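You operate a simulated robot arm through the tools that you are given. There is no shell and no other tool.

You run a simulated robot arm. Do the job below in one go: nothing can be reset, and whatever is moved stays where it is left.

## Task
Tidy up at the top of the cream table. At the end: two of the white jars from the top of the cream table are on the grey table; the green block (marked "STORE") from the top of the cream table is on the grey table; the green bottle (marked "PEAR") from the top of the cream table is on the grey table; whatever was shut is shut again. Leave all else as you found it, and nothing knocked over. Set down upright: green bottle, white jar.

The check looks at the end state, three seconds after you hand in, the way a careful person would. Anything else that was tipped, shoved, dropped, spilled or broken makes it a failure.

## Robot
A 6-joint arm with a two-finger parallel gripper, fixed in place. Base frame: the origin is at the foot of the arm, x ahead of it, y to its left, z up; the work surface is at about z = 0.74. Units: m, rad, N and s.
With the tool pointing down near the work surface it reaches from about 0.26 to 0.68 m from the base axis. Its first joint turns from -1.152 to 1.152 rad. Payload 2.9 kg.
The TCP is the grasp point between the finger pads, 0.03 m short of the fingertips. In the tool frame z runs along the fingers and y along their closing line. The gripper opens to 0.11 m. The fingers are 0.02 m wide and 0.01 m thick; the gripper's body (0.048 by 0.112 m) begins 0.055 m behind the TCP.
Orientation is that of the tool frame in the base frame, as [roll, pitch, yaw] about the fixed x, y, z axes, in that order (R = Rz(yaw) Ry(pitch) Rx(roll)). With the fingers straight down and closing along the base's y, the tool's x points along the base's -x, its y along +y and its z along -z.

## Interface
- The arm moves only by the tool step_arm. Its argument "motion" is one flat list of numbers, 7 for each row, row after row: the shift along the tool's x, y, z in units of 200 mm (1.0 is 200 mm), then the turn, a rotation vector about the tool's x, y, z in units of 90 degrees (1.0 is 90 degrees), then the closure, from 0 (fully open) to 1 (shut). In form: [dx, dy, dz, ax, ay, az, gripper, dx, dy, dz, ax, ay, az, gripper, ...]. A call has 1 to 20 rows; each row is the pose to reach, as a shift and turn from the pose commanded when the call began, along the tool's axes at that moment. A call with a number of a shift or a turn outside -1 to 1 is refused whole. Rows are played at 5 a second. More than 0.05 m and 0.15 rad between two rows, or a gripper value outside its range, and nothing of the call is played. Where a pose cannot be reached the arm comes as near as it can. A force on the tool above 40 N (or 10 N above the force at the start of the call, whichever is more), or a blocked arm, ends the call early, and 0.2 s more pass. Each finger travels about 0.108 m/s and halts on what it meets, pressing with about 28 N; the grip force reading is that of the motor and also rises with nothing between the fingers. The clock runs only during rows and for 0.2 s after the last one: add rows that repeat a pose to give the fingers time. The reply holds the time, the measured pose of the TCP, the force on the tool along the base axes, the opening and the grip force, in the units named above and with some noise, with the torque about the TCP (base axes, N m) and any sound that the robot's microphone picked up.
- Cameras (640 x 400 px; columns grow to the right, rows downward): "scene" is fixed at [0.0937, 0.4648, 1.3714]; the picture's right is [-0.44, -0.90, 0.00], its down [-0.63, 0.30, -0.72] and it looks along [0.65, -0.31, -0.70] (base axes); focal length 254 px, centre (320, 200). "wrist" rides on the gripper at [0.072, 0.017, -0.103] in the tool frame; the picture's right is [-0.23, 0.97, 0.00], its down [-0.76, -0.18, -0.62] and it looks along [-0.61, -0.14, 0.78] (tool axes); focal length 222 px, centre (320, 200). There is no depth. A picture from a camera that has moved, and an enlarged one, comes with that camera's place and axes in the base frame and with its lens.
- camera(camera): a new picture of that camera. No time passes.
- close_up(camera, box): a new picture of the part [left, top, right, bottom] of that camera's present view, enlarged. No time passes.
- job_done(): hands the job in; it is judged then, once.

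Nothing tells you positions but the pictures and the camera data. Unless the task says otherwise, let go and move clear before handing in.

The tools are called after "Call:" by a JSON object that holds its "name" and its "arguments". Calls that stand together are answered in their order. step_arm: Moves the arm, as the interface text tells. Its arguments: {"type":"object","properties":{"motion":{"type":"array"}},"required":["motion"]} The other tools are called the same way: camera (camera) takes a picture; close_up (camera, box) takes an enlarged picture of a part of a camera's view; job_done () hands the job in.

At the start:

```text
time_s: 0.0
ee_pos: [0.4662, 0.0247, 1.0388]
tcp_rot: [3.141, 0.0, -3.141]
ft_force: [0.6, -0.3, 0.6]
ft_torque: [0.0, 0.04, -0.01]
finger_gap: 0.1097
finger_force: 0.1
```

scene: 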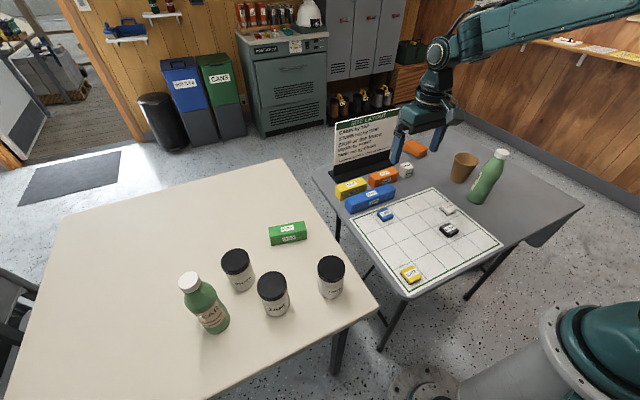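
wrist: 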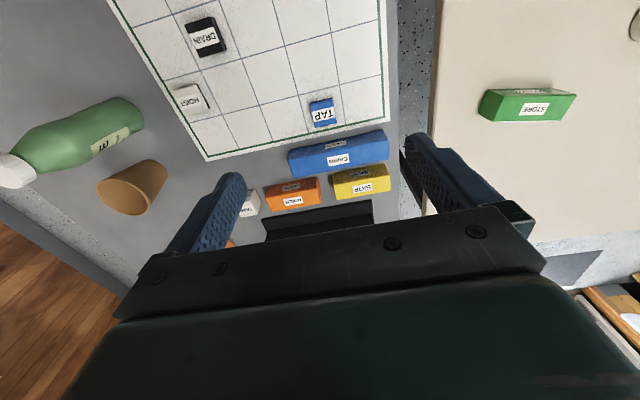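

I see the cream table on the left with a green bottle, three jars and a green block. The grey table on the right holds a layout board, several blocks, a cup and another green bottle. I'll look closer before moving.

Call:
{"name": "close_up", "arguments": {"camera": "scene", "box": [160, 200, 380, 340]}}

Call:
{"name": "close_up", "arguments": {"camera": "scene", "box": [310, 100, 590, 300]}}

Call:
{"name": "close_up", "arguments": {"camera": "scene", "box": [320, 110, 420, 190]}}

```text
2.86 times, centred on (270, 270) of scene
camera zoom: at [0.0937, 0.4648, 1.3714], right [-0.44, -0.9, 0.0], down [-0.63, 0.3, -0.72], along [0.65, -0.31, -0.7], focal length 727 px, centre (463, 0)
```

zoom: 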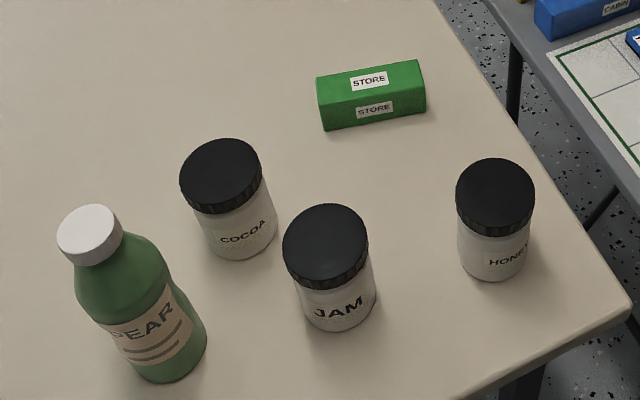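

```text
2.00 times, centred on (450, 200) of scene
camera zoom: at [0.0937, 0.4648, 1.3714], right [-0.44, -0.9, 0.0], down [-0.63, 0.3, -0.72], along [0.65, -0.31, -0.7], focal length 509 px, centre (60, 200)
```

zoom: 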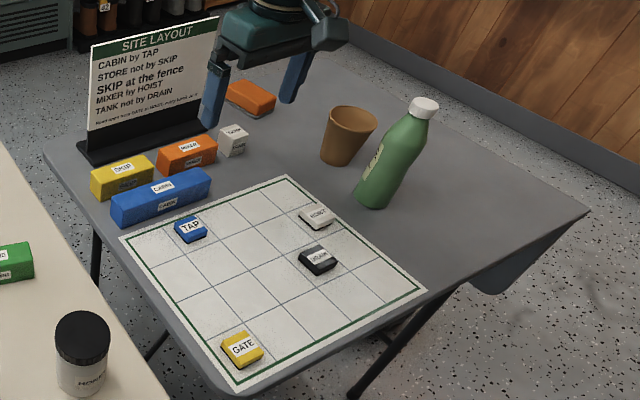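

```text
5.00 times, centred on (370, 150) of scene
camera zoom: at [0.0937, 0.4648, 1.3714], right [-0.44, -0.9, 0.0], down [-0.63, 0.3, -0.72], along [0.65, -0.31, -0.7], focal length 1272 px, centre (70, 450)
```

zoom: 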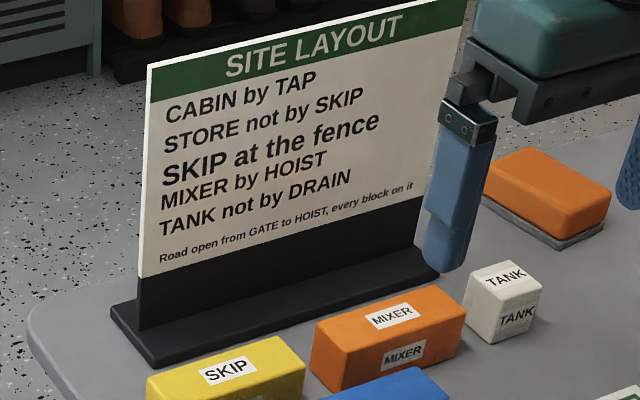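

The cream table has the PEAR bottle, COCOA, JAM and HONEY jars and the STORE block. The grey table has free space at about x 0.3–0.45, y −0.3 to −0.55. JAM (~0.37, 0.44) and HONEY (~0.36, 0.30) look easiest to reach, so I'll move over the cream table first for a better view.

Call:
{"name": "step_arm", "arguments": {"motion": [0.1, 0.2, 0, 0, 0, 0, 0, 0.2, 0.4, 0, 0, 0, 0, 0, 0.3, 0.6, 0, 0, 0, 0, 0, 0.4, 0.8, 0, 0, 0, 0, 0, 0.5, 1.0, 0, 0, 0, 0, 0]}}

Call:
{"name": "camera", "arguments": {"camera": "wrist"}}

Call:
{"name": "camera", "arguments": {"camera": "scene"}}

```text
time_s: 1.2
ee_pos: [0.364, 0.2255, 1.0374]
tcp_rot: [3.14, -0.001, -3.141]
ft_force: [0.7, -0.3, -0.5]
ft_torque: [-0.02, -0.02, 0.0]
finger_gap: 0.11
finger_force: 0.0
```

```text
taken
camera wrist: at [0.2917, 0.2439, 1.1415], right [0.23, 0.97, 0.0], down [0.76, -0.18, 0.62], along [0.61, -0.14, -0.78], focal length 222 px, centre (320, 200)
```

wrist: 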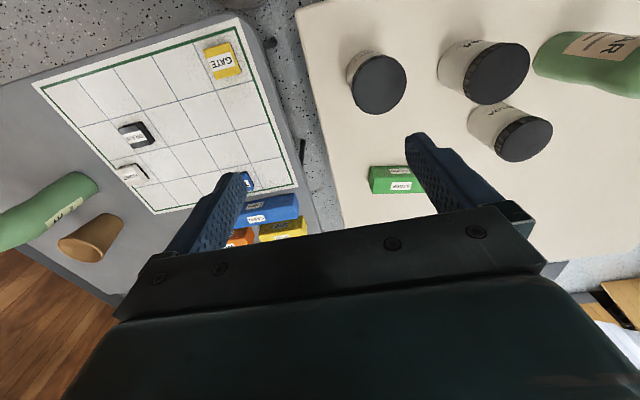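

```text
taken
```

scene: 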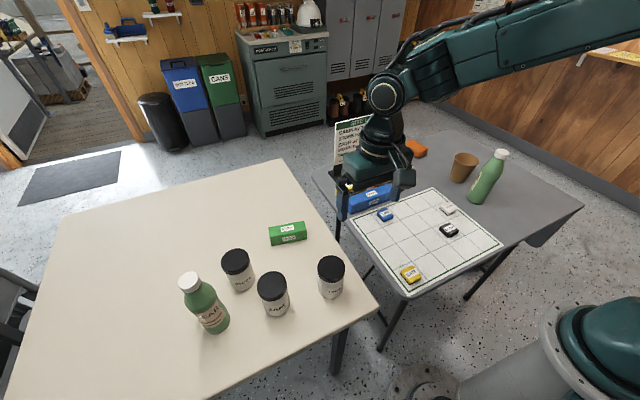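

The jars, bottle and block are all visible from here. I'll zoom in on both cameras to triangulate their positions and sizes.

Call:
{"name": "close_up", "arguments": {"camera": "wrist", "box": [320, 20, 640, 220]}}

Call:
{"name": "close_up", "arguments": {"camera": "scene", "box": [240, 240, 368, 320]}}

Call:
{"name": "close_up", "arguments": {"camera": "scene", "box": [160, 260, 288, 340]}}

Call:
{"name": "close_up", "arguments": {"camera": "scene", "box": [220, 200, 348, 280]}}

```text
2.00 times, centred on (480, 120) of wrist
camera zoom: at [0.2917, 0.2439, 1.1415], right [0.23, 0.97, 0.0], down [0.76, -0.18, 0.62], along [0.61, -0.14, -0.78], focal length 444 px, centre (0, 360)
```

zoom: 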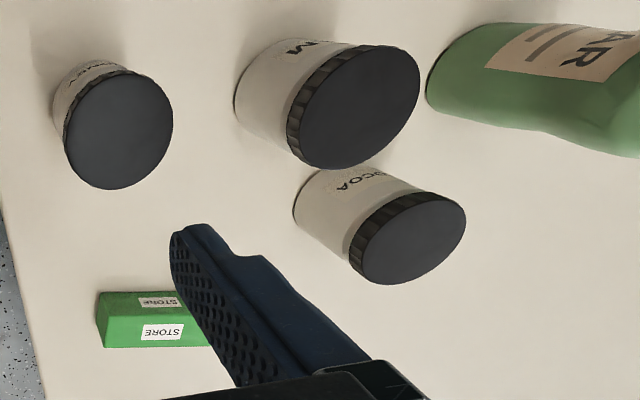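

```text
5.00 times, centred on (304, 280) of scene
camera zoom: at [0.0937, 0.4648, 1.3714], right [-0.44, -0.9, 0.0], down [-0.63, 0.3, -0.72], along [0.65, -0.31, -0.7], focal length 1272 px, centre (400, -200)
```

zoom: 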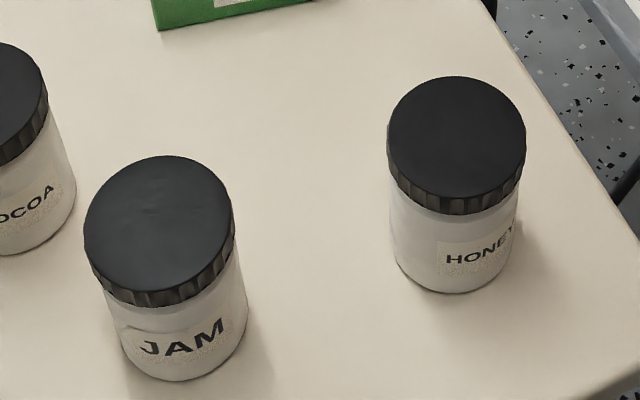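

```text
5.00 times, centred on (224, 300) of scene
camera zoom: at [0.0937, 0.4648, 1.3714], right [-0.44, -0.9, 0.0], down [-0.63, 0.3, -0.72], along [0.65, -0.31, -0.7], focal length 1272 px, centre (800, -300)
```

zoom: 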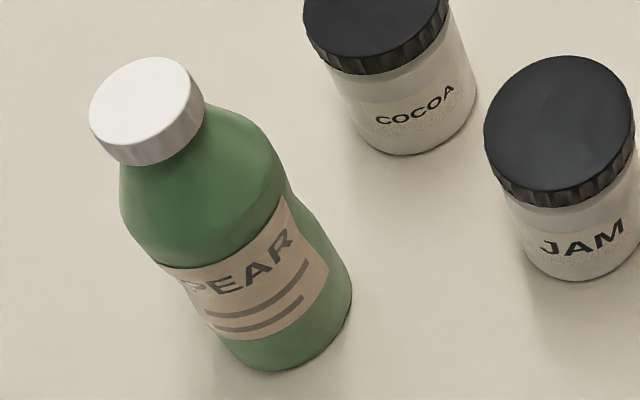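

```text
5.00 times, centred on (284, 240) of scene
camera zoom: at [0.0937, 0.4648, 1.3714], right [-0.44, -0.9, 0.0], down [-0.63, 0.3, -0.72], along [0.65, -0.31, -0.7], focal length 1272 px, centre (500, 0)
```

zoom: 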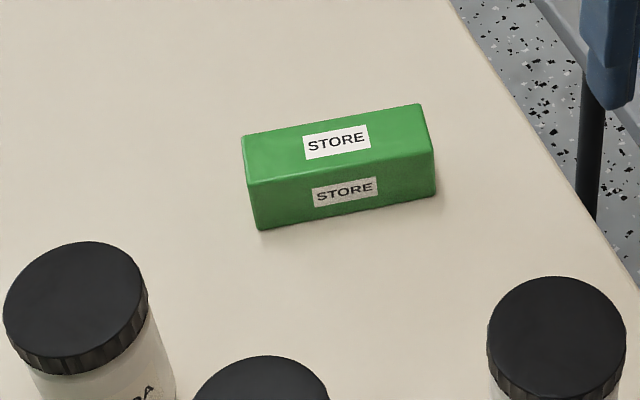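

Triangulating gives HONEY at (0.367, 0.301), JAM at (0.387, 0.440), PEAR at (0.408, 0.581) and the STORE block at (0.568, 0.341). The jar tops are at z≈0.845. I'll go above HONEY first and check alignment.

Call:
{"name": "step_arm", "arguments": {"motion": [-0.015, 0.19, 0, 0, 0, 0, 0, -0.015, 0.38, 0, 0, 0, 0, 0, -0.015, 0.38, 0.2, 0, 0, 0, 0, -0.015, 0.38, 0.4, 0, 0, 0, 0, -0.015, 0.38, 0.6, 0, 0, 0, 0, -0.015, 0.38, 0.68, 0, 0, 0, 0, -0.015, 0.38, 0.68, 0, 0, 0, 0]}}

Call:
{"name": "camera", "arguments": {"camera": "wrist"}}

Call:
{"name": "camera", "arguments": {"camera": "scene"}}

```text
time_s: 2.8
ee_pos: [0.3686, 0.3, 0.9032]
tcp_rot: [3.141, 0.0, -3.14]
ft_force: [-0.1, -0.1, -0.8]
ft_torque: [0.02, -0.01, -0.01]
finger_gap: 0.1099
finger_force: 0.0
```

```text
taken
camera wrist: at [0.2955, 0.3186, 1.0068], right [0.23, 0.97, 0.0], down [0.76, -0.18, 0.62], along [0.61, -0.14, -0.78], focal length 222 px, centre (320, 200)
```

wrist: 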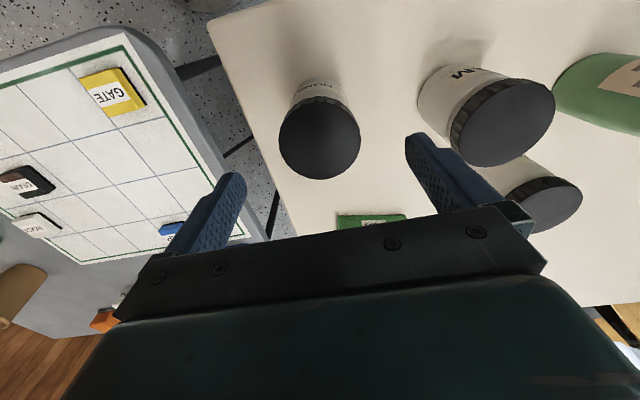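

```text
taken
```

scene: 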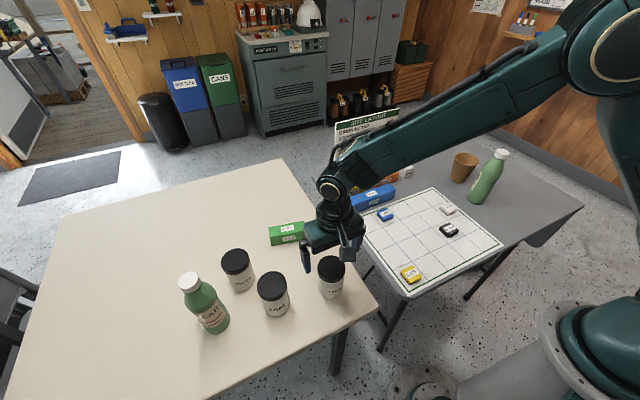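

The gripper is centred over HONEY to within a few millimetres. I'll lower around it and close.

Call:
{"name": "step_arm", "arguments": {"motion": [0.015, 0.005, 0.1, 0, 0, 0, 0, 0.015, 0.005, 0.2, 0, 0, 0, 0, 0.015, 0.005, 0.3, 0, 0, 0, 0, 0.015, 0.005, 0.4, 0, 0, 0, 0, 0.015, 0.005, 0.49, 0, 0, 0, 0, 0.015, 0.005, 0.49, 0, 0, 0, 0]}}

Call:
{"name": "camera", "arguments": {"camera": "scene"}}

Call:
{"name": "camera", "arguments": {"camera": "wrist"}}

```text
time_s: 4.2
ee_pos: [0.3644, 0.3019, 0.8052]
tcp_rot: [-3.14, 0.001, -3.141]
ft_force: [-0.6, -0.4, -0.3]
ft_torque: [-0.03, -0.01, -0.01]
finger_gap: 0.1099
finger_force: 0.1
```

```text
taken
```

scene: 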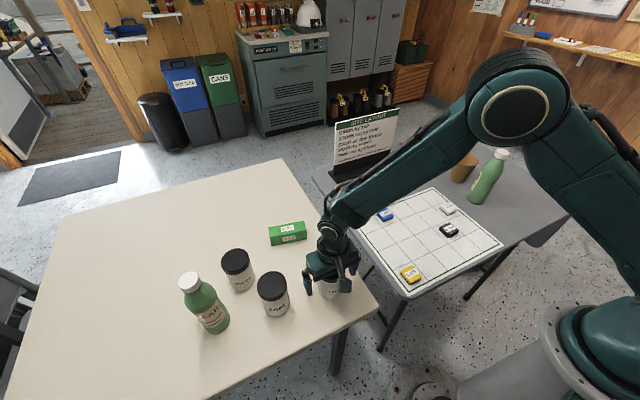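

```text
taken
camera wrist: at [0.2915, 0.3195, 0.9089], right [0.23, 0.97, 0.0], down [0.76, -0.18, 0.62], along [0.61, -0.14, -0.78], focal length 222 px, centre (320, 200)
```

wrist: 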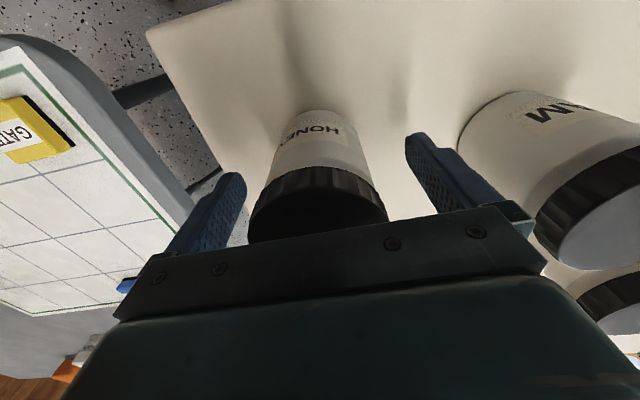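

HONEY is between the fingers with clearance on both sides. I'll close the gripper.

Call:
{"name": "step_arm", "arguments": {"motion": [0, 0, 0, 0, 0, 0, 0.3, 0, 0, 0, 0, 0, 0, 0.5, 0, 0, 0, 0, 0, 0, 0.8, 0, 0, 0, 0, 0, 0, 1, 0, 0, 0, 0, 0, 0, 1]}}

```text
time_s: 5.4
ee_pos: [0.363, 0.3019, 0.8059]
tcp_rot: [3.14, 0.0, 3.141]
ft_force: [-0.1, -0.5, -2.4]
ft_torque: [0.04, 0.04, 0.04]
finger_gap: 0.0637
finger_force: 28.4
```

HONEY is gripped at a gap of 64 mm. I'll lift it straight up, then carry it across.

Call:
{"name": "step_arm", "arguments": {"motion": [0, 0, -0.05, 0, 0, 0, 1, 0, 0, -0.2, 0, 0, 0, 1, 0, 0, -0.4, 0, 0, 0, 1, 0, 0, -0.6, 0, 0, 0, 1, 0, 0, -0.8, 0, 0, 0, 1, 0, 0, -1.0, 0, 0, 0, 1, 0, 0, -1.0, 0, 0, 0, 1]}}

Call:
{"name": "camera", "arguments": {"camera": "scene"}}

```text
time_s: 7.0
ee_pos: [0.3647, 0.3001, 1.005]
tcp_rot: [-3.14, -0.002, 3.141]
ft_force: [-0.9, 0.2, -3.2]
ft_torque: [-0.02, -0.01, 0.01]
finger_gap: 0.064
finger_force: 28.0
```

```text
taken
```

scene: 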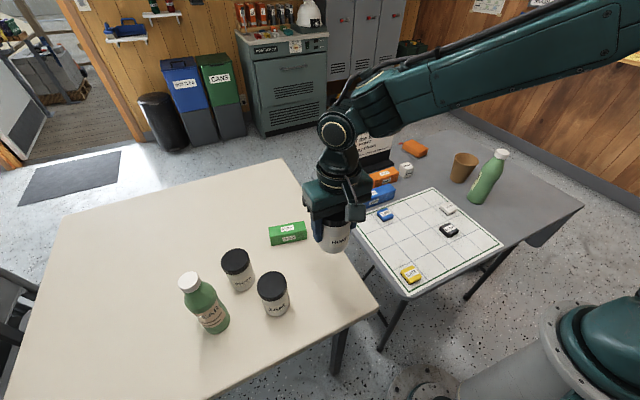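

The lift was clean, so I'll carry HONEY towards the free part of the grey table.

Call:
{"name": "step_arm", "arguments": {"motion": [0, -0.15, 0, 0, 0, 0, 1, 0, -0.35, 0, 0, 0, 0, 1, 0, -0.55, 0, 0, 0, 0, 1, 0, -0.75, 0, 0, 0, 0, 1, 0, -0.95, 0, 0, 0, 0, 1, 0, -1.0, 0, 0, 0, 0, 1]}}

Call:
{"name": "step_arm", "arguments": {"motion": [0, -0.15, 0, 0, 0, 0, 1, 0, -0.35, 0, 0, 0, 0, 1, 0, -0.55, 0, 0, 0, 0, 1, 0, -0.75, 0, 0, 0, 0, 1, 0, -0.95, 0, 0, 0, 0, 1, 0, -1.0, 0, 0, 0, 0, 1]}}

Call:
{"name": "step_arm", "arguments": {"motion": [0.02, -0.15, 0, 0, 0, 0, 1, 0.05, -0.35, 0, 0, 0, 0, 1, 0.08, -0.55, 0, 0, 0, 0, 1, 0.12, -0.75, 0, 0, 0, 0, 1, 0.16, -0.95, 0, 0, 0, 0, 1, 0.175, -1.0, 0, 0, 0, 0, 1]}}

Call:
{"name": "camera", "arguments": {"camera": "scene"}}

Call:
{"name": "camera", "arguments": {"camera": "wrist"}}

```text
time_s: 8.4
ee_pos: [0.3654, 0.101, 1.0044]
tcp_rot: [3.141, -0.001, 3.141]
ft_force: [-0.2, -0.2, 0.1]
ft_torque: [0.01, -0.03, 0.04]
finger_gap: 0.0637
finger_force: 27.7
```

```text
time_s: 9.8
ee_pos: [0.3648, -0.0994, 1.0046]
tcp_rot: [-3.141, -0.002, -3.141]
ft_force: [-0.2, 0.0, -0.3]
ft_torque: [0.01, 0.03, -0.02]
finger_gap: 0.0637
finger_force: 28.8
```

```text
time_s: 11.2
ee_pos: [0.3317, -0.2972, 1.0063]
tcp_rot: [3.142, 0.0, 3.141]
ft_force: [0.2, 0.3, -3.7]
ft_torque: [0.0, 0.03, -0.03]
finger_gap: 0.0638
finger_force: 28.3
```

```text
taken
```

scene: 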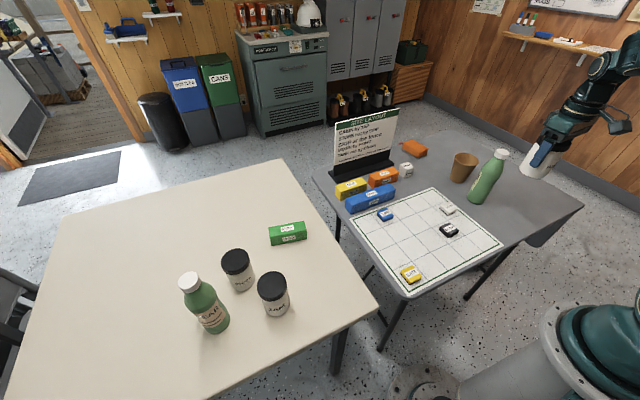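

```text
taken
camera wrist: at [0.2584, -0.2805, 1.1101], right [0.23, 0.97, 0.0], down [0.76, -0.18, 0.62], along [0.61, -0.14, -0.78], focal length 222 px, centre (320, 200)
```

wrist: 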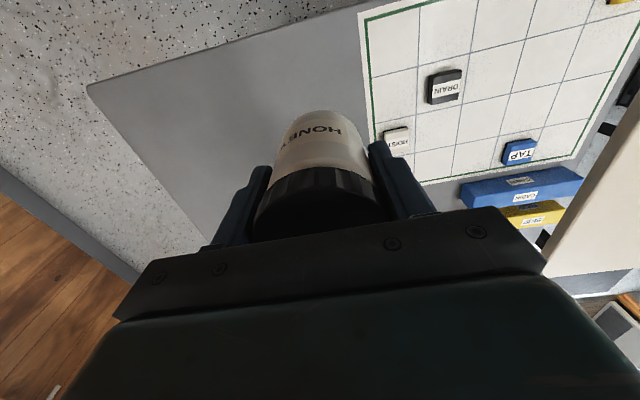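

HONEY is now over the grey table, and the wrist view shows clear space. I'll move on to (0.33, −0.43) and lower it nearly to the surface.

Call:
{"name": "step_arm", "arguments": {"motion": [0, -0.15, 0, 0, 0, 0, 1, 0, -0.35, 0, 0, 0, 0, 1, 0, -0.55, 0, 0, 0, 0, 1, 0, -0.665, 0, 0, 0, 0, 1, 0, -0.665, 0.15, 0, 0, 0, 1, 0, -0.665, 0.35, 0, 0, 0, 1, 0, -0.665, 0.55, 0, 0, 0, 1, 0, -0.665, 0.7, 0, 0, 0, 1, 0, -0.665, 0.8, 0, 0, 0, 1, 0, -0.665, 0.88, 0, 0, 0, 1, 0, -0.665, 0.88, 0, 0, 0, 1]}}

Call:
{"name": "camera", "arguments": {"camera": "scene"}}

Call:
{"name": "camera", "arguments": {"camera": "wrist"}}

```text
time_s: 13.6
ee_pos: [0.3319, -0.4331, 0.827]
tcp_rot: [-3.142, -0.001, 3.141]
ft_force: [0.0, 0.6, -3.1]
ft_torque: [-0.02, 0.02, 0.0]
finger_gap: 0.0636
finger_force: 28.3
```

```text
taken
```

scene: 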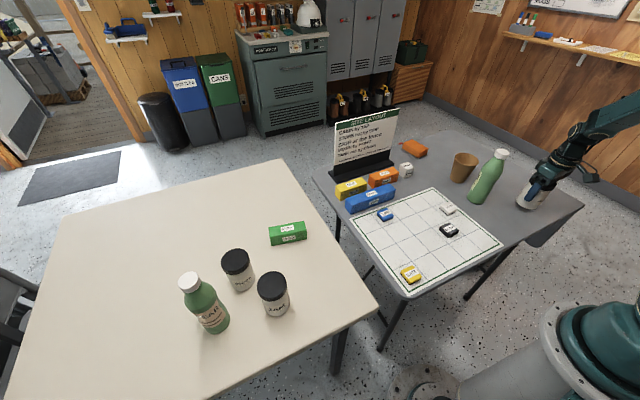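

```text
taken
camera wrist: at [0.259, -0.4146, 0.9305], right [0.23, 0.97, 0.0], down [0.76, -0.18, 0.62], along [0.61, -0.14, -0.78], focal length 222 px, centre (320, 200)
```

wrist: 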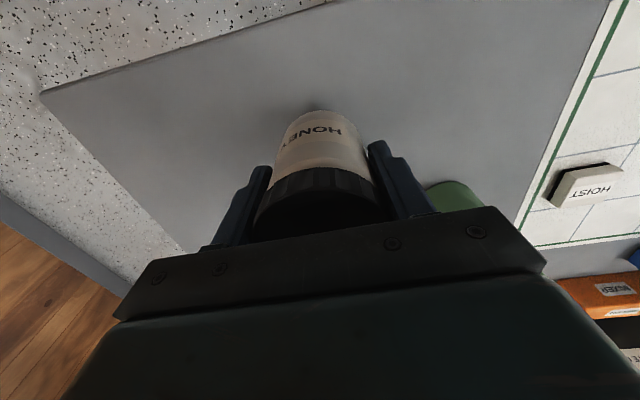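

HONEY is about 2 cm above the surface with the area clear. I'll lower in small steps and watch the force.

Call:
{"name": "step_arm", "arguments": {"motion": [0, 0, 0.04, 0, 0, 0, 1, 0, 0, 0.07, 0, 0, 0, 1, 0, 0, 0.09, 0, 0, 0, 1, 0, 0, 0.1, 0, 0, 0, 1, 0, 0, 0.1, 0, 0, 0, 1]}}

Call:
{"name": "step_arm", "arguments": {"motion": [0, 0, 0.01, 0, 0, 0, 1, 0, 0, 0.01, 0, 0, 0, 1]}}

```text
time_s: 14.8
ee_pos: [0.3318, -0.4314, 0.8074]
tcp_rot: [3.14, -0.001, -3.141]
ft_force: [0.4, -0.5, -2.7]
ft_torque: [0.02, 0.05, 0.03]
finger_gap: 0.0636
finger_force: 27.8
```

```text
time_s: 15.4
ee_pos: [0.3315, -0.4323, 0.8059]
tcp_rot: [3.14, 0.0, -3.141]
ft_force: [-0.5, -0.1, -2.9]
ft_torque: [0.0, 0.0, -0.04]
finger_gap: 0.0636
finger_force: 27.9
```

Call:
{"name": "step_arm", "arguments": {"motion": [0, 0, 0.01, 0, 0, 0, 1, 0, 0, 0.01, 0, 0, 0, 1]}}

Call:
{"name": "camera", "arguments": {"camera": "wrist"}}

Call:
{"name": "close_up", "arguments": {"camera": "scene", "box": [440, 120, 600, 220]}}

```text
time_s: 16.0
ee_pos: [0.3315, -0.4327, 0.805]
tcp_rot: [-3.138, 0.002, -3.14]
ft_force: [-3.3, 3.4, 11.6]
ft_torque: [0.1, -0.04, -0.06]
finger_gap: 0.0638
finger_force: 28.3
```

```text
taken
camera wrist: at [0.2592, -0.414, 0.9086], right [0.23, 0.97, 0.0], down [0.76, -0.18, 0.62], along [0.61, -0.14, -0.78], focal length 222 px, centre (320, 200)
```

wrist: 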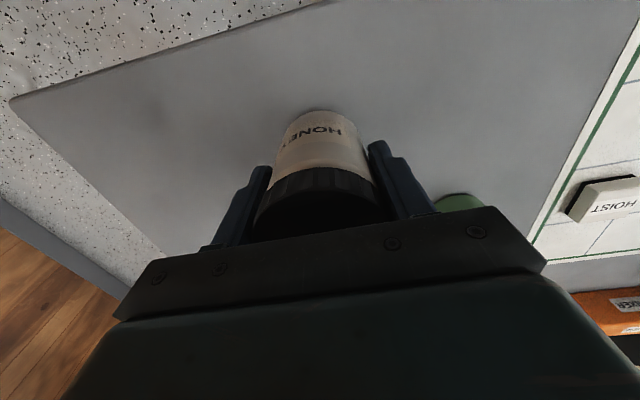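

```text
4.00 times, centred on (520, 170) of scene
camera zoom: at [0.0935, 0.465, 1.3714], right [-0.44, -0.9, 0.0], down [-0.63, 0.3, -0.72], along [0.65, -0.31, -0.7], focal length 1018 px, centre (-480, 320)
```

zoom: 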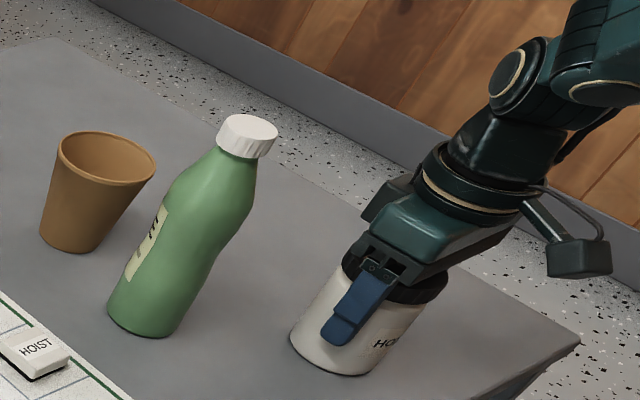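

There is contact with the table, about 12 N upward, so HONEY is standing. I'll open and rise straight up.

Call:
{"name": "step_arm", "arguments": {"motion": [0, 0, -0.005, 0, 0, 0, 0.6, 0, 0, -0.005, 0, 0, 0, 0.3, 0, 0, -0.005, 0, 0, 0, 0, 0, 0, -0.005, 0, 0, 0, 0, 0, 0, -0.1, 0, 0, 0, 0, 0, 0, -0.2, 0, 0, 0, 0, 0, 0, -0.4, 0, 0, 0, 0, 0, 0, -0.6, 0, 0, 0, 0, 0, 0, -0.8, 0, 0, 0, 0, 0, 0, -1.0, 0, 0, 0, 0]}}

Call:
{"name": "camera", "arguments": {"camera": "wrist"}}

Call:
{"name": "camera", "arguments": {"camera": "scene"}}

```text
time_s: 18.2
ee_pos: [0.3307, -0.4313, 1.0031]
tcp_rot: [3.141, -0.001, 3.14]
ft_force: [-0.1, -0.1, 0.3]
ft_torque: [-0.03, 0.0, 0.03]
finger_gap: 0.1098
finger_force: 0.0
```

```text
taken
camera wrist: at [0.2566, -0.4136, 1.1068], right [0.23, 0.97, 0.0], down [0.76, -0.18, 0.62], along [0.61, -0.14, -0.78], focal length 222 px, centre (320, 200)
```

wrist: 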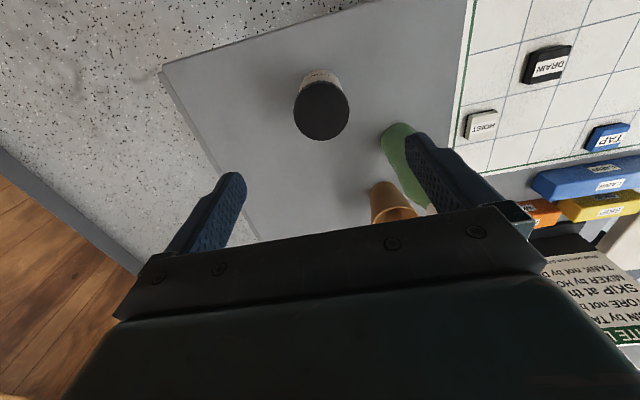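

```text
taken
```

scene: 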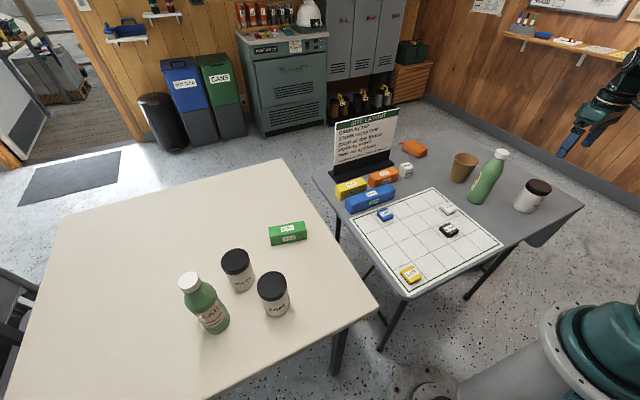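

HONEY stands upright at (0.331, −0.432). Next is JAM, so I'll go back over the cream table at this height.

Call:
{"name": "step_arm", "arguments": {"motion": [0, 0.15, 0, 0, 0, 0, 0, 0, 0.35, 0, 0, 0, 0, 0, 0, 0.55, 0, 0, 0, 0, 0, 0, 0.75, 0, 0, 0, 0, 0, 0, 1.0, 0, 0, 0, 0, 0]}}

Call:
{"name": "step_arm", "arguments": {"motion": [0, 0.2, 0, 0, 0, 0, 0, 0, 0.4, 0, 0, 0, 0, 0, 0, 0.6, 0, 0, 0, 0, 0, 0, 0.8, 0, 0, 0, 0, 0, 0, 1.0, 0, 0, 0, 0, 0]}}

Call:
{"name": "step_arm", "arguments": {"motion": [-0.05, 0.2, 0, 0, 0, 0, 0, -0.1, 0.4, 0, 0, 0, 0, 0, -0.15, 0.6, 0, 0, 0, 0, 0, -0.2, 0.8, 0, 0, 0, 0, 0, -0.28, 1.0, 0, 0, 0, 0, 0]}}

Call:
{"name": "step_arm", "arguments": {"motion": [0, 0.2, 0, 0, 0, 0, 0, 0, 0.4, 0, 0, 0, 0, 0, 0, 0.6, 0, 0, 0, 0, 0, 0, 0.8, 0, 0, 0, 0, 0, 0, 0.95, 0, 0, 0, 0, 0, 0, 1.0, 0, 0, 0, 0, 0]}}

Call:
{"name": "step_arm", "arguments": {"motion": [0, 0.15, 0, 0, 0, 0, 0, 0, 0.3, 0, 0, 0, 0, 0, 0, 0.356, 0, 0, 0, 0, 0, 0, 0.356, 0.15, 0, 0, 0, 0, 0, 0.356, 0.3, 0, 0, 0, 0, 0, 0.356, 0.4, 0, 0, 0, 0, 0, 0.356, 0.4, 0, 0, 0, 0]}}

Call:
{"name": "camera", "arguments": {"camera": "wrist"}}

Call:
{"name": "camera", "arguments": {"camera": "scene"}}

```text
time_s: 19.4
ee_pos: [0.3332, -0.2308, 1.0015]
tcp_rot: [3.141, -0.001, 3.141]
ft_force: [0.5, -0.2, 0.0]
ft_torque: [-0.02, 0.0, 0.01]
finger_gap: 0.1099
finger_force: 0.1
```

```text
time_s: 20.6
ee_pos: [0.333, -0.0305, 1.004]
tcp_rot: [-3.141, 0.0, 3.138]
ft_force: [0.2, -0.6, -0.1]
ft_torque: [-0.03, 0.01, -0.01]
finger_gap: 0.11
finger_force: 0.1
```

```text
time_s: 21.8
ee_pos: [0.3875, 0.1676, 1.0056]
tcp_rot: [3.141, -0.001, 3.141]
ft_force: [0.7, -0.4, 0.4]
ft_torque: [0.02, 0.01, 0.03]
finger_gap: 0.11
finger_force: 0.0
```

```text
time_s: 23.2
ee_pos: [0.3853, 0.3689, 1.0038]
tcp_rot: [3.141, -0.001, -3.141]
ft_force: [0.1, -0.5, -0.2]
ft_torque: [-0.01, 0.01, 0.01]
finger_gap: 0.1099
finger_force: 0.1
```

```text
time_s: 24.8
ee_pos: [0.3866, 0.4405, 0.9221]
tcp_rot: [-3.141, -0.001, -3.141]
ft_force: [-0.2, 0.2, 0.3]
ft_torque: [0.0, 0.02, 0.01]
finger_gap: 0.1098
finger_force: 0.1
```

```text
taken
camera wrist: at [0.3139, 0.4585, 1.0269], right [0.23, 0.97, 0.0], down [0.76, -0.18, 0.62], along [0.61, -0.14, -0.78], focal length 222 px, centre (320, 200)
```

wrist: 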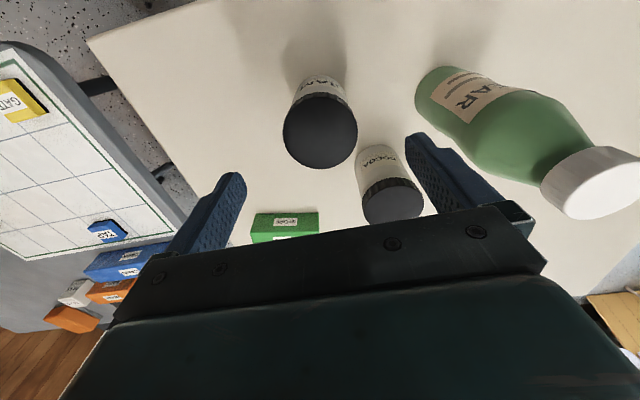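

```text
taken
```

scene: 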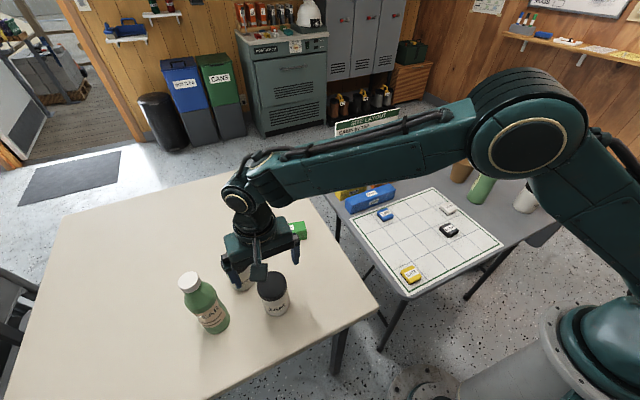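

JAM is centred under the gripper, and COCOA and PEAR have clearance. I'll lower, close and lift.

Call:
{"name": "step_arm", "arguments": {"motion": [0.005, 0.003, 0.15, 0, 0, 0, 0, 0.005, 0.003, 0.3, 0, 0, 0, 0, 0.005, 0.003, 0.42, 0, 0, 0, 0, 0.005, 0.003, 0.52, 0, 0, 0, 0, 0.005, 0.003, 0.585, 0, 0, 0, 0, 0.005, 0.003, 0.585, 0, 0, 0, 0]}}

Call:
{"name": "camera", "arguments": {"camera": "wrist"}}

Call:
{"name": "close_up", "arguments": {"camera": "scene", "box": [160, 180, 360, 340]}}

```text
time_s: 26.2
ee_pos: [0.3845, 0.4404, 0.8055]
tcp_rot: [-3.14, 0.001, 3.141]
ft_force: [-0.2, -0.2, 0.4]
ft_torque: [0.01, 0.01, 0.02]
finger_gap: 0.1101
finger_force: 0.1
```

```text
taken
camera wrist: at [0.3123, 0.4577, 0.9099], right [0.23, 0.97, 0.0], down [0.76, -0.18, 0.62], along [0.61, -0.14, -0.78], focal length 222 px, centre (320, 200)
```

wrist: 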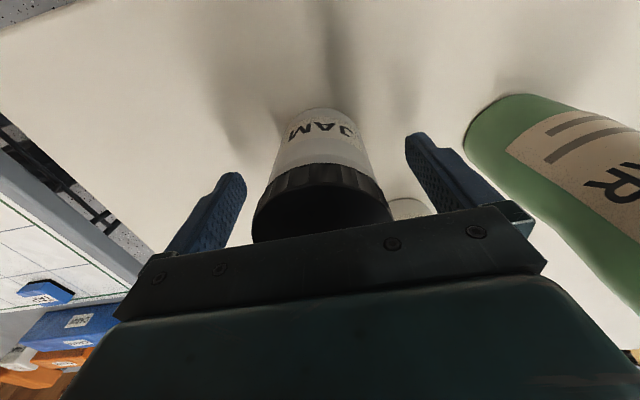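

```text
2.50 times, centred on (260, 260) of scene
camera zoom: at [0.0937, 0.4648, 1.3714], right [-0.44, -0.9, 0.0], down [-0.63, 0.3, -0.72], along [0.65, -0.31, -0.7], focal length 636 px, centre (470, 50)
```

zoom: 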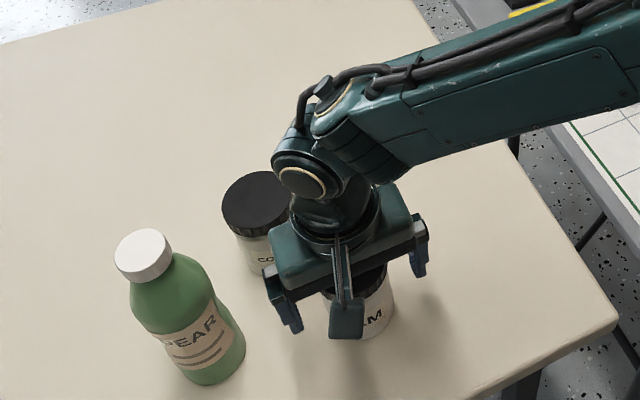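

Call:
{"name": "step_arm", "arguments": {"motion": [0, 0, 0, 0, 0, 0, 0.3, 0, 0, 0, 0, 0, 0, 0.5, 0, 0, 0, 0, 0, 0, 0.8, 0, 0, 0, 0, 0, 0, 1, 0, 0, 0, 0, 0, 0, 1, 0, 0, -0.05, 0, 0, 0, 1, 0, 0, -0.2, 0, 0, 0, 1, 0, 0, -0.4, 0, 0, 0, 1, 0, 0, -0.6, 0, 0, 0, 1, 0, 0, -0.8, 0, 0, 0, 1, 0, 0, -1.0, 0, 0, 0, 1, 0, 0, -1.0, 0, 0, 0, 1]}}

Call:
{"name": "camera", "arguments": {"camera": "scene"}}

```text
time_s: 28.8
ee_pos: [0.3864, 0.4393, 1.01]
tcp_rot: [-3.14, -0.002, -3.14]
ft_force: [0.6, -0.6, -2.1]
ft_torque: [-0.01, 0.02, -0.01]
finger_gap: 0.0633
finger_force: 27.9
```

```text
taken
```

scene: 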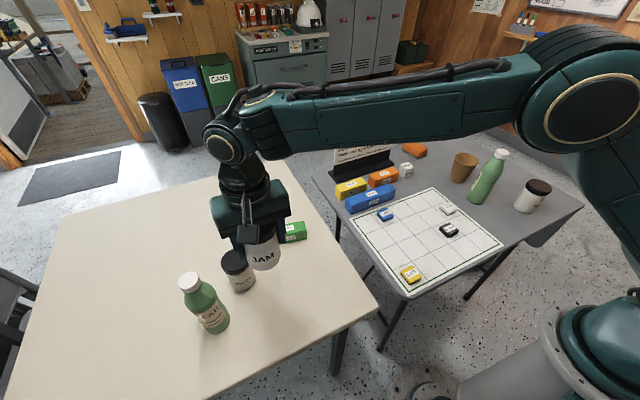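

JAM is lifted clear. I'll carry it along x≈0.33, passing well clear of the standing green bottle, then out to (0.43, −0.48).

Call:
{"name": "step_arm", "arguments": {"motion": [0, -0.15, 0, 0, 0, 0, 1, 0, -0.35, 0, 0, 0, 0, 1, 0, -0.55, 0, 0, 0, 0, 1, 0, -0.75, 0, 0, 0, 0, 1, 0, -0.95, 0, 0, 0, 0, 1, 0, -1.0, 0, 0, 0, 0, 1]}}

Call:
{"name": "step_arm", "arguments": {"motion": [0.05, -0.15, 0, 0, 0, 0, 1, 0.1, -0.35, 0, 0, 0, 0, 1, 0.15, -0.55, 0, 0, 0, 0, 1, 0.2, -0.75, 0, 0, 0, 0, 1, 0.25, -0.95, 0, 0, 0, 0, 1, 0.28, -1.0, 0, 0, 0, 0, 1]}}

Call:
{"name": "step_arm", "arguments": {"motion": [0, -0.15, 0, 0, 0, 0, 1, 0, -0.35, 0, 0, 0, 0, 1, 0, -0.55, 0, 0, 0, 0, 1, 0, -0.75, 0, 0, 0, 0, 1, 0, -0.95, 0, 0, 0, 0, 1, 0, -1.0, 0, 0, 0, 0, 1]}}

Call:
{"name": "step_arm", "arguments": {"motion": [0, -0.15, 0, 0, 0, 0, 1, 0, -0.35, 0, 0, 0, 0, 1, 0, -0.55, 0, 0, 0, 0, 1, 0, -0.75, 0, 0, 0, 0, 1, 0, -0.95, 0, 0, 0, 0, 1, 0, -1.0, 0, 0, 0, 0, 1]}}

Call:
{"name": "step_arm", "arguments": {"motion": [0, -0.15, 0, 0, 0, 0, 1, 0, -0.35, 0, 0, 0, 0, 1, 0, -0.55, 0, 0, 0, 0, 1, 0, -0.6, 0, 0, 0, 0, 1, -0.15, -0.6, 0, 0, 0, 0, 1, -0.35, -0.6, 0, 0, 0, 0, 1, -0.48, -0.6, 0, 0, 0, 0, 1, -0.48, -0.6, 0, 0, 0, 0, 1]}}

Call:
{"name": "camera", "arguments": {"camera": "wrist"}}

Call:
{"name": "camera", "arguments": {"camera": "scene"}}

```text
time_s: 30.2
ee_pos: [0.3857, 0.2416, 1.0099]
tcp_rot: [-3.142, 0.0, 3.141]
ft_force: [-0.2, 0.5, -3.1]
ft_torque: [0.05, 0.03, -0.02]
finger_gap: 0.0631
finger_force: 27.8
```

```text
time_s: 31.6
ee_pos: [0.3302, 0.0424, 1.0073]
tcp_rot: [3.141, 0.001, -3.141]
ft_force: [-0.1, -0.3, -2.1]
ft_torque: [-0.03, 0.07, 0.01]
finger_gap: 0.0632
finger_force: 28.0
```

```text
time_s: 33.0
ee_pos: [0.3293, -0.16, 1.0046]
tcp_rot: [3.141, 0.002, -3.14]
ft_force: [0.1, 0.0, -3.5]
ft_torque: [0.01, 0.02, -0.02]
finger_gap: 0.0635
finger_force: 28.0
```

```text
time_s: 34.4
ee_pos: [0.332, -0.3593, 1.0053]
tcp_rot: [-3.141, 0.0, 3.142]
ft_force: [0.7, -0.3, -3.3]
ft_torque: [0.01, 0.03, 0.0]
finger_gap: 0.0634
finger_force: 27.8
```

```text
time_s: 36.2
ee_pos: [0.4262, -0.4776, 1.0061]
tcp_rot: [3.142, 0.0, 3.141]
ft_force: [0.6, 0.1, -3.8]
ft_torque: [0.05, -0.01, -0.01]
finger_gap: 0.0632
finger_force: 28.2
```

```text
taken
camera wrist: at [0.3535, -0.4602, 1.1104], right [0.23, 0.97, 0.0], down [0.76, -0.18, 0.62], along [0.61, -0.14, -0.78], focal length 222 px, centre (320, 200)
```

wrist: 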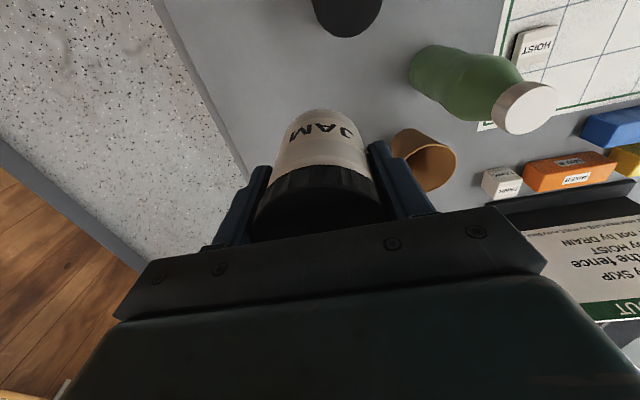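

```text
taken
```

scene: 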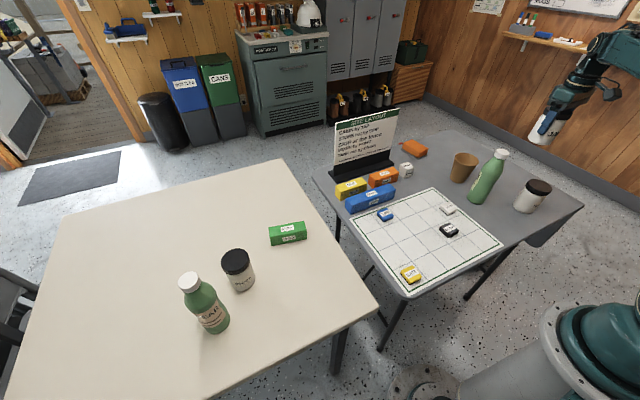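

JAM is over its spot, with HONEY, the other bottle and the cup clear of it. I'll lower it.

Call:
{"name": "step_arm", "arguments": {"motion": [0, 0, 0.15, 0, 0, 0, 1, 0, 0, 0.35, 0, 0, 0, 1, 0, 0, 0.55, 0, 0, 0, 1, 0, 0, 0.7, 0, 0, 0, 1, 0, 0, 0.82, 0, 0, 0, 1, 0, 0, 0.9, 0, 0, 0, 1, 0, 0, 0.9, 0, 0, 0, 1]}}

Call:
{"name": "close_up", "arguments": {"camera": "scene", "box": [440, 120, 600, 220]}}

Call:
{"name": "camera", "arguments": {"camera": "wrist"}}

```text
time_s: 37.8
ee_pos: [0.4268, -0.4788, 0.8275]
tcp_rot: [3.141, 0.001, 3.141]
ft_force: [0.0, 0.8, -3.1]
ft_torque: [0.01, 0.03, 0.0]
finger_gap: 0.0634
finger_force: 28.3
```

```text
4.00 times, centred on (520, 170) of scene
camera zoom: at [0.0937, 0.4648, 1.3714], right [-0.44, -0.9, 0.0], down [-0.63, 0.3, -0.72], along [0.65, -0.31, -0.7], focal length 1018 px, centre (-480, 320)
```

zoom: 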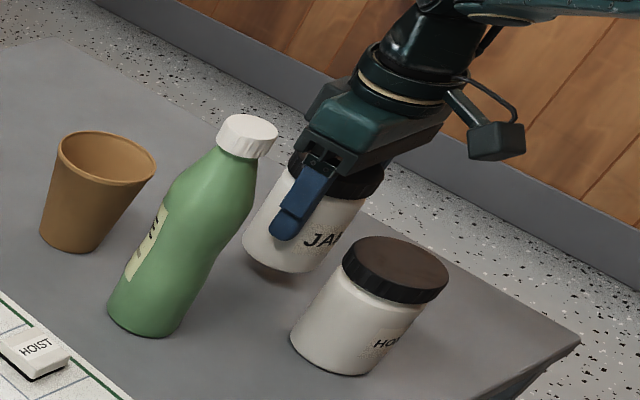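

```text
taken
camera wrist: at [0.3541, -0.4616, 0.9317], right [0.23, 0.97, 0.0], down [0.76, -0.18, 0.62], along [0.61, -0.14, -0.78], focal length 222 px, centre (320, 200)
```

wrist: 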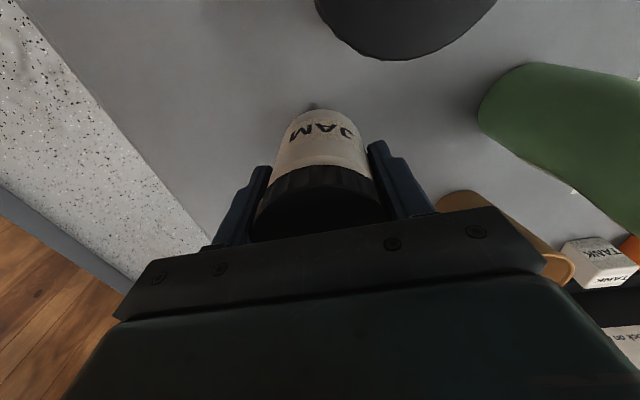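

JAM is about 2 cm above the surface and the camera mount clears HONEY. I'll finish the descent in small steps.

Call:
{"name": "step_arm", "arguments": {"motion": [0, 0, 0.04, 0, 0, 0, 1, 0, 0, 0.07, 0, 0, 0, 1, 0, 0, 0.09, 0, 0, 0, 1, 0, 0, 0.1, 0, 0, 0, 1, 0, 0, 0.1, 0, 0, 0, 1]}}

Call:
{"name": "step_arm", "arguments": {"motion": [0, 0, 0.01, 0, 0, 0, 1, 0, 0, 0.01, 0, 0, 0, 1]}}

```text
time_s: 39.0
ee_pos: [0.4255, -0.4798, 0.8072]
tcp_rot: [-3.141, 0.0, -3.142]
ft_force: [-1.0, -0.9, -2.6]
ft_torque: [-0.01, 0.01, -0.03]
finger_gap: 0.0632
finger_force: 28.2
```

```text
time_s: 39.6
ee_pos: [0.4268, -0.4798, 0.8057]
tcp_rot: [-3.141, 0.0, -3.141]
ft_force: [0.1, 0.6, 2.4]
ft_torque: [-0.02, 0.12, 0.0]
finger_gap: 0.0632
finger_force: 27.8
```

The force has risen by about 5 N, so JAM is touching the table. I'll release and rise.

Call:
{"name": "step_arm", "arguments": {"motion": [0, 0, 0.002, 0, 0, 0, 0.6, 0, 0, 0.002, 0, 0, 0, 0.3, 0, 0, 0.002, 0, 0, 0, 0, 0, 0, 0, 0, 0, 0, 0, 0, 0, -0.1, 0, 0, 0, 0, 0, 0, -0.2, 0, 0, 0, 0, 0, 0, -0.4, 0, 0, 0, 0, 0, 0, -0.6, 0, 0, 0, 0, 0, 0, -0.8, 0, 0, 0, 0, 0, 0, -1.0, 0, 0, 0, 0]}}

Call:
{"name": "camera", "arguments": {"camera": "scene"}}

Call:
{"name": "camera", "arguments": {"camera": "wrist"}}

```text
time_s: 41.8
ee_pos: [0.4249, -0.4786, 1.007]
tcp_rot: [3.141, -0.001, -3.142]
ft_force: [0.4, 0.5, -0.3]
ft_torque: [-0.04, 0.0, -0.03]
finger_gap: 0.1101
finger_force: 0.0
```

```text
taken
```

scene: 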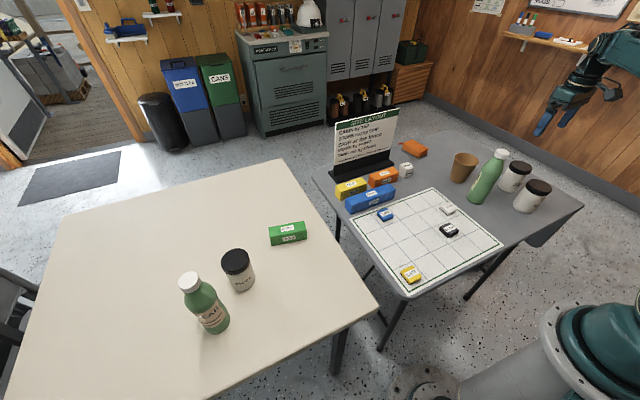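

```text
taken
camera wrist: at [0.3517, -0.4605, 1.1103], right [0.23, 0.97, 0.0], down [0.76, -0.18, 0.62], along [0.61, -0.14, -0.78], focal length 222 px, centre (320, 200)
```

wrist: 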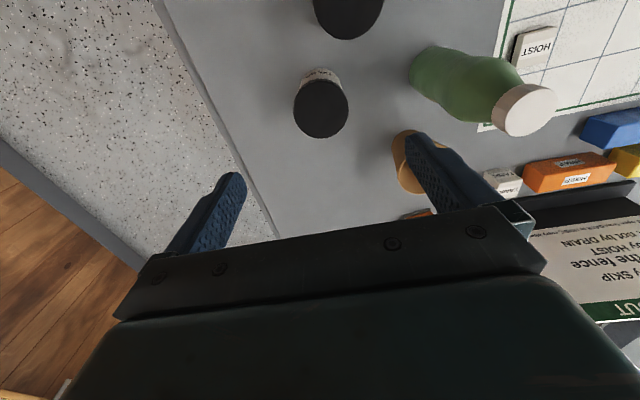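

Both jars are upright on the grey table. The PEAR bottle (cap top at z≈0.94, about 0.71 m out) is next; I'll grip it by the cap from above to stay clear of COCOA. I'll rise a little and travel back.

Call:
{"name": "step_arm", "arguments": {"motion": [0.05, 0, -0.1, 0, 0, 0, 0, 0.2, 0.05, -0.2, 0, 0, 0, 0, 0.35, 0.2, -0.2, 0, 0, 0, 0, 0.4, 0.4, -0.2, 0, 0, 0, 0, 0.4, 0.6, -0.2, 0, 0, 0, 0, 0.4, 0.8, -0.2, 0, 0, 0, 0, 0.4, 1.0, -0.2, 0, 0, 0, 0]}}

Call:
{"name": "step_arm", "arguments": {"motion": [0, 0.2, 0, 0, 0, 0, 0, 0, 0.4, 0, 0, 0, 0, 0, 0, 0.6, 0, 0, 0, 0, 0, 0, 0.8, 0, 0, 0, 0, 0, 0, 1.0, 0, 0, 0, 0, 0]}}

Call:
{"name": "step_arm", "arguments": {"motion": [0, 0.2, 0, 0, 0, 0, 0, 0, 0.4, 0, 0, 0, 0, 0, 0, 0.6, 0, 0, 0, 0, 0, 0, 0.8, 0, 0, 0, 0, 0, 0, 1.0, 0, 0, 0, 0, 0]}}

Call:
{"name": "step_arm", "arguments": {"motion": [0, 0.2, 0, 0, 0, 0, 0, 0, 0.4, 0, 0, 0, 0, 0, 0, 0.6, 0, 0, 0, 0, 0, 0, 0.8, 0, 0, 0, 0, 0, 0, 1.0, 0, 0, 0, 0, 0]}}

Call:
{"name": "step_arm", "arguments": {"motion": [0, 0.2, 0, 0, 0, 0, 0, 0, 0.4, 0, 0, 0, 0, 0, -0.05, 0.6, 0, 0, 0, 0, 0, -0.1, 0.7, 0, 0, 0, 0, 0, -0.15, 0.8, 0, 0, 0, 0, 0, -0.15, 0.8, 0, 0, 0, 0, 0]}}

Call:
{"name": "camera", "arguments": {"camera": "wrist"}}

Call:
{"name": "camera", "arguments": {"camera": "scene"}}

```text
time_s: 43.4
ee_pos: [0.3477, -0.2788, 1.0481]
tcp_rot: [-3.141, 0.0, 3.141]
ft_force: [0.3, 0.8, 0.3]
ft_torque: [0.01, 0.01, -0.01]
finger_gap: 0.11
finger_force: 0.0
```

```text
time_s: 44.6
ee_pos: [0.3437, -0.0783, 1.0479]
tcp_rot: [-3.141, 0.001, 3.14]
ft_force: [0.9, -0.3, 0.1]
ft_torque: [0.01, 0.02, -0.03]
finger_gap: 0.1098
finger_force: 0.1
```

```text
time_s: 45.8
ee_pos: [0.3457, 0.1233, 1.046]
tcp_rot: [3.142, -0.001, 3.139]
ft_force: [0.5, -0.2, 0.2]
ft_torque: [-0.02, -0.01, -0.02]
finger_gap: 0.1101
finger_force: 0.0
```

```text
time_s: 47.0
ee_pos: [0.3447, 0.3233, 1.0436]
tcp_rot: [3.141, 0.001, 3.14]
ft_force: [-0.7, 0.4, -0.2]
ft_torque: [-0.02, 0.0, 0.01]
finger_gap: 0.1102
finger_force: 0.1
```

```text
time_s: 48.4
ee_pos: [0.3745, 0.4811, 1.0453]
tcp_rot: [3.141, 0.0, -3.141]
ft_force: [-0.4, -0.6, 1.1]
ft_torque: [0.02, 0.0, 0.02]
finger_gap: 0.1101
finger_force: 0.1
```

```text
taken
camera wrist: at [0.3008, 0.4989, 1.1489], right [0.23, 0.97, 0.0], down [0.76, -0.18, 0.62], along [0.61, -0.14, -0.78], focal length 222 px, centre (320, 200)
```

wrist: 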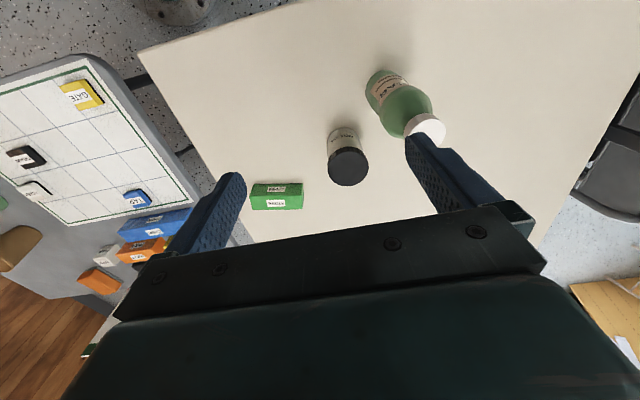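

```text
taken
```

scene: 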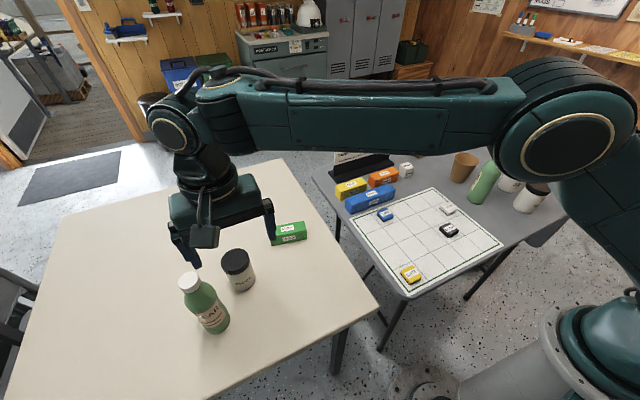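

PEAR's cap is visible near the right finger. I'll zoom in to measure the cap.

Call:
{"name": "close_up", "arguments": {"camera": "wrist", "box": [320, 50, 480, 150]}}

Call:
{"name": "close_up", "arguments": {"camera": "scene", "box": [150, 260, 278, 340]}}

```text
4.00 times, centred on (400, 100) of wrist
camera zoom: at [0.3008, 0.4989, 1.1489], right [0.23, 0.97, 0.0], down [0.76, -0.18, 0.62], along [0.61, -0.14, -0.78], focal length 888 px, centre (0, 600)
```

zoom: 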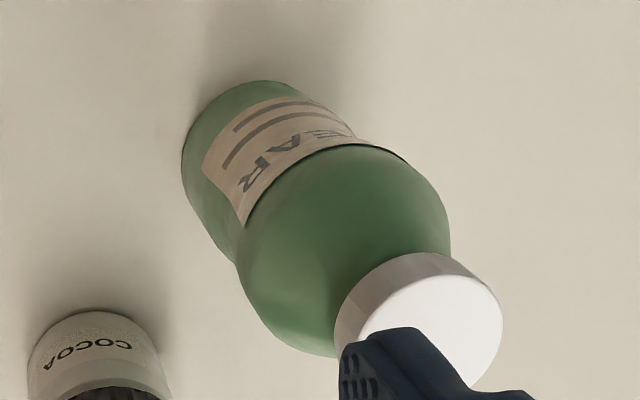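

```text
5.00 times, centred on (214, 300) of scene
camera zoom: at [0.0937, 0.4648, 1.3714], right [-0.44, -0.9, 0.0], down [-0.63, 0.3, -0.72], along [0.65, -0.31, -0.7], focal length 1272 px, centre (850, -300)
```

zoom: 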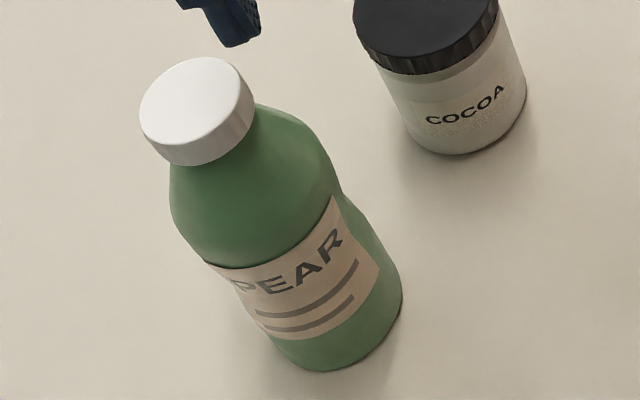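

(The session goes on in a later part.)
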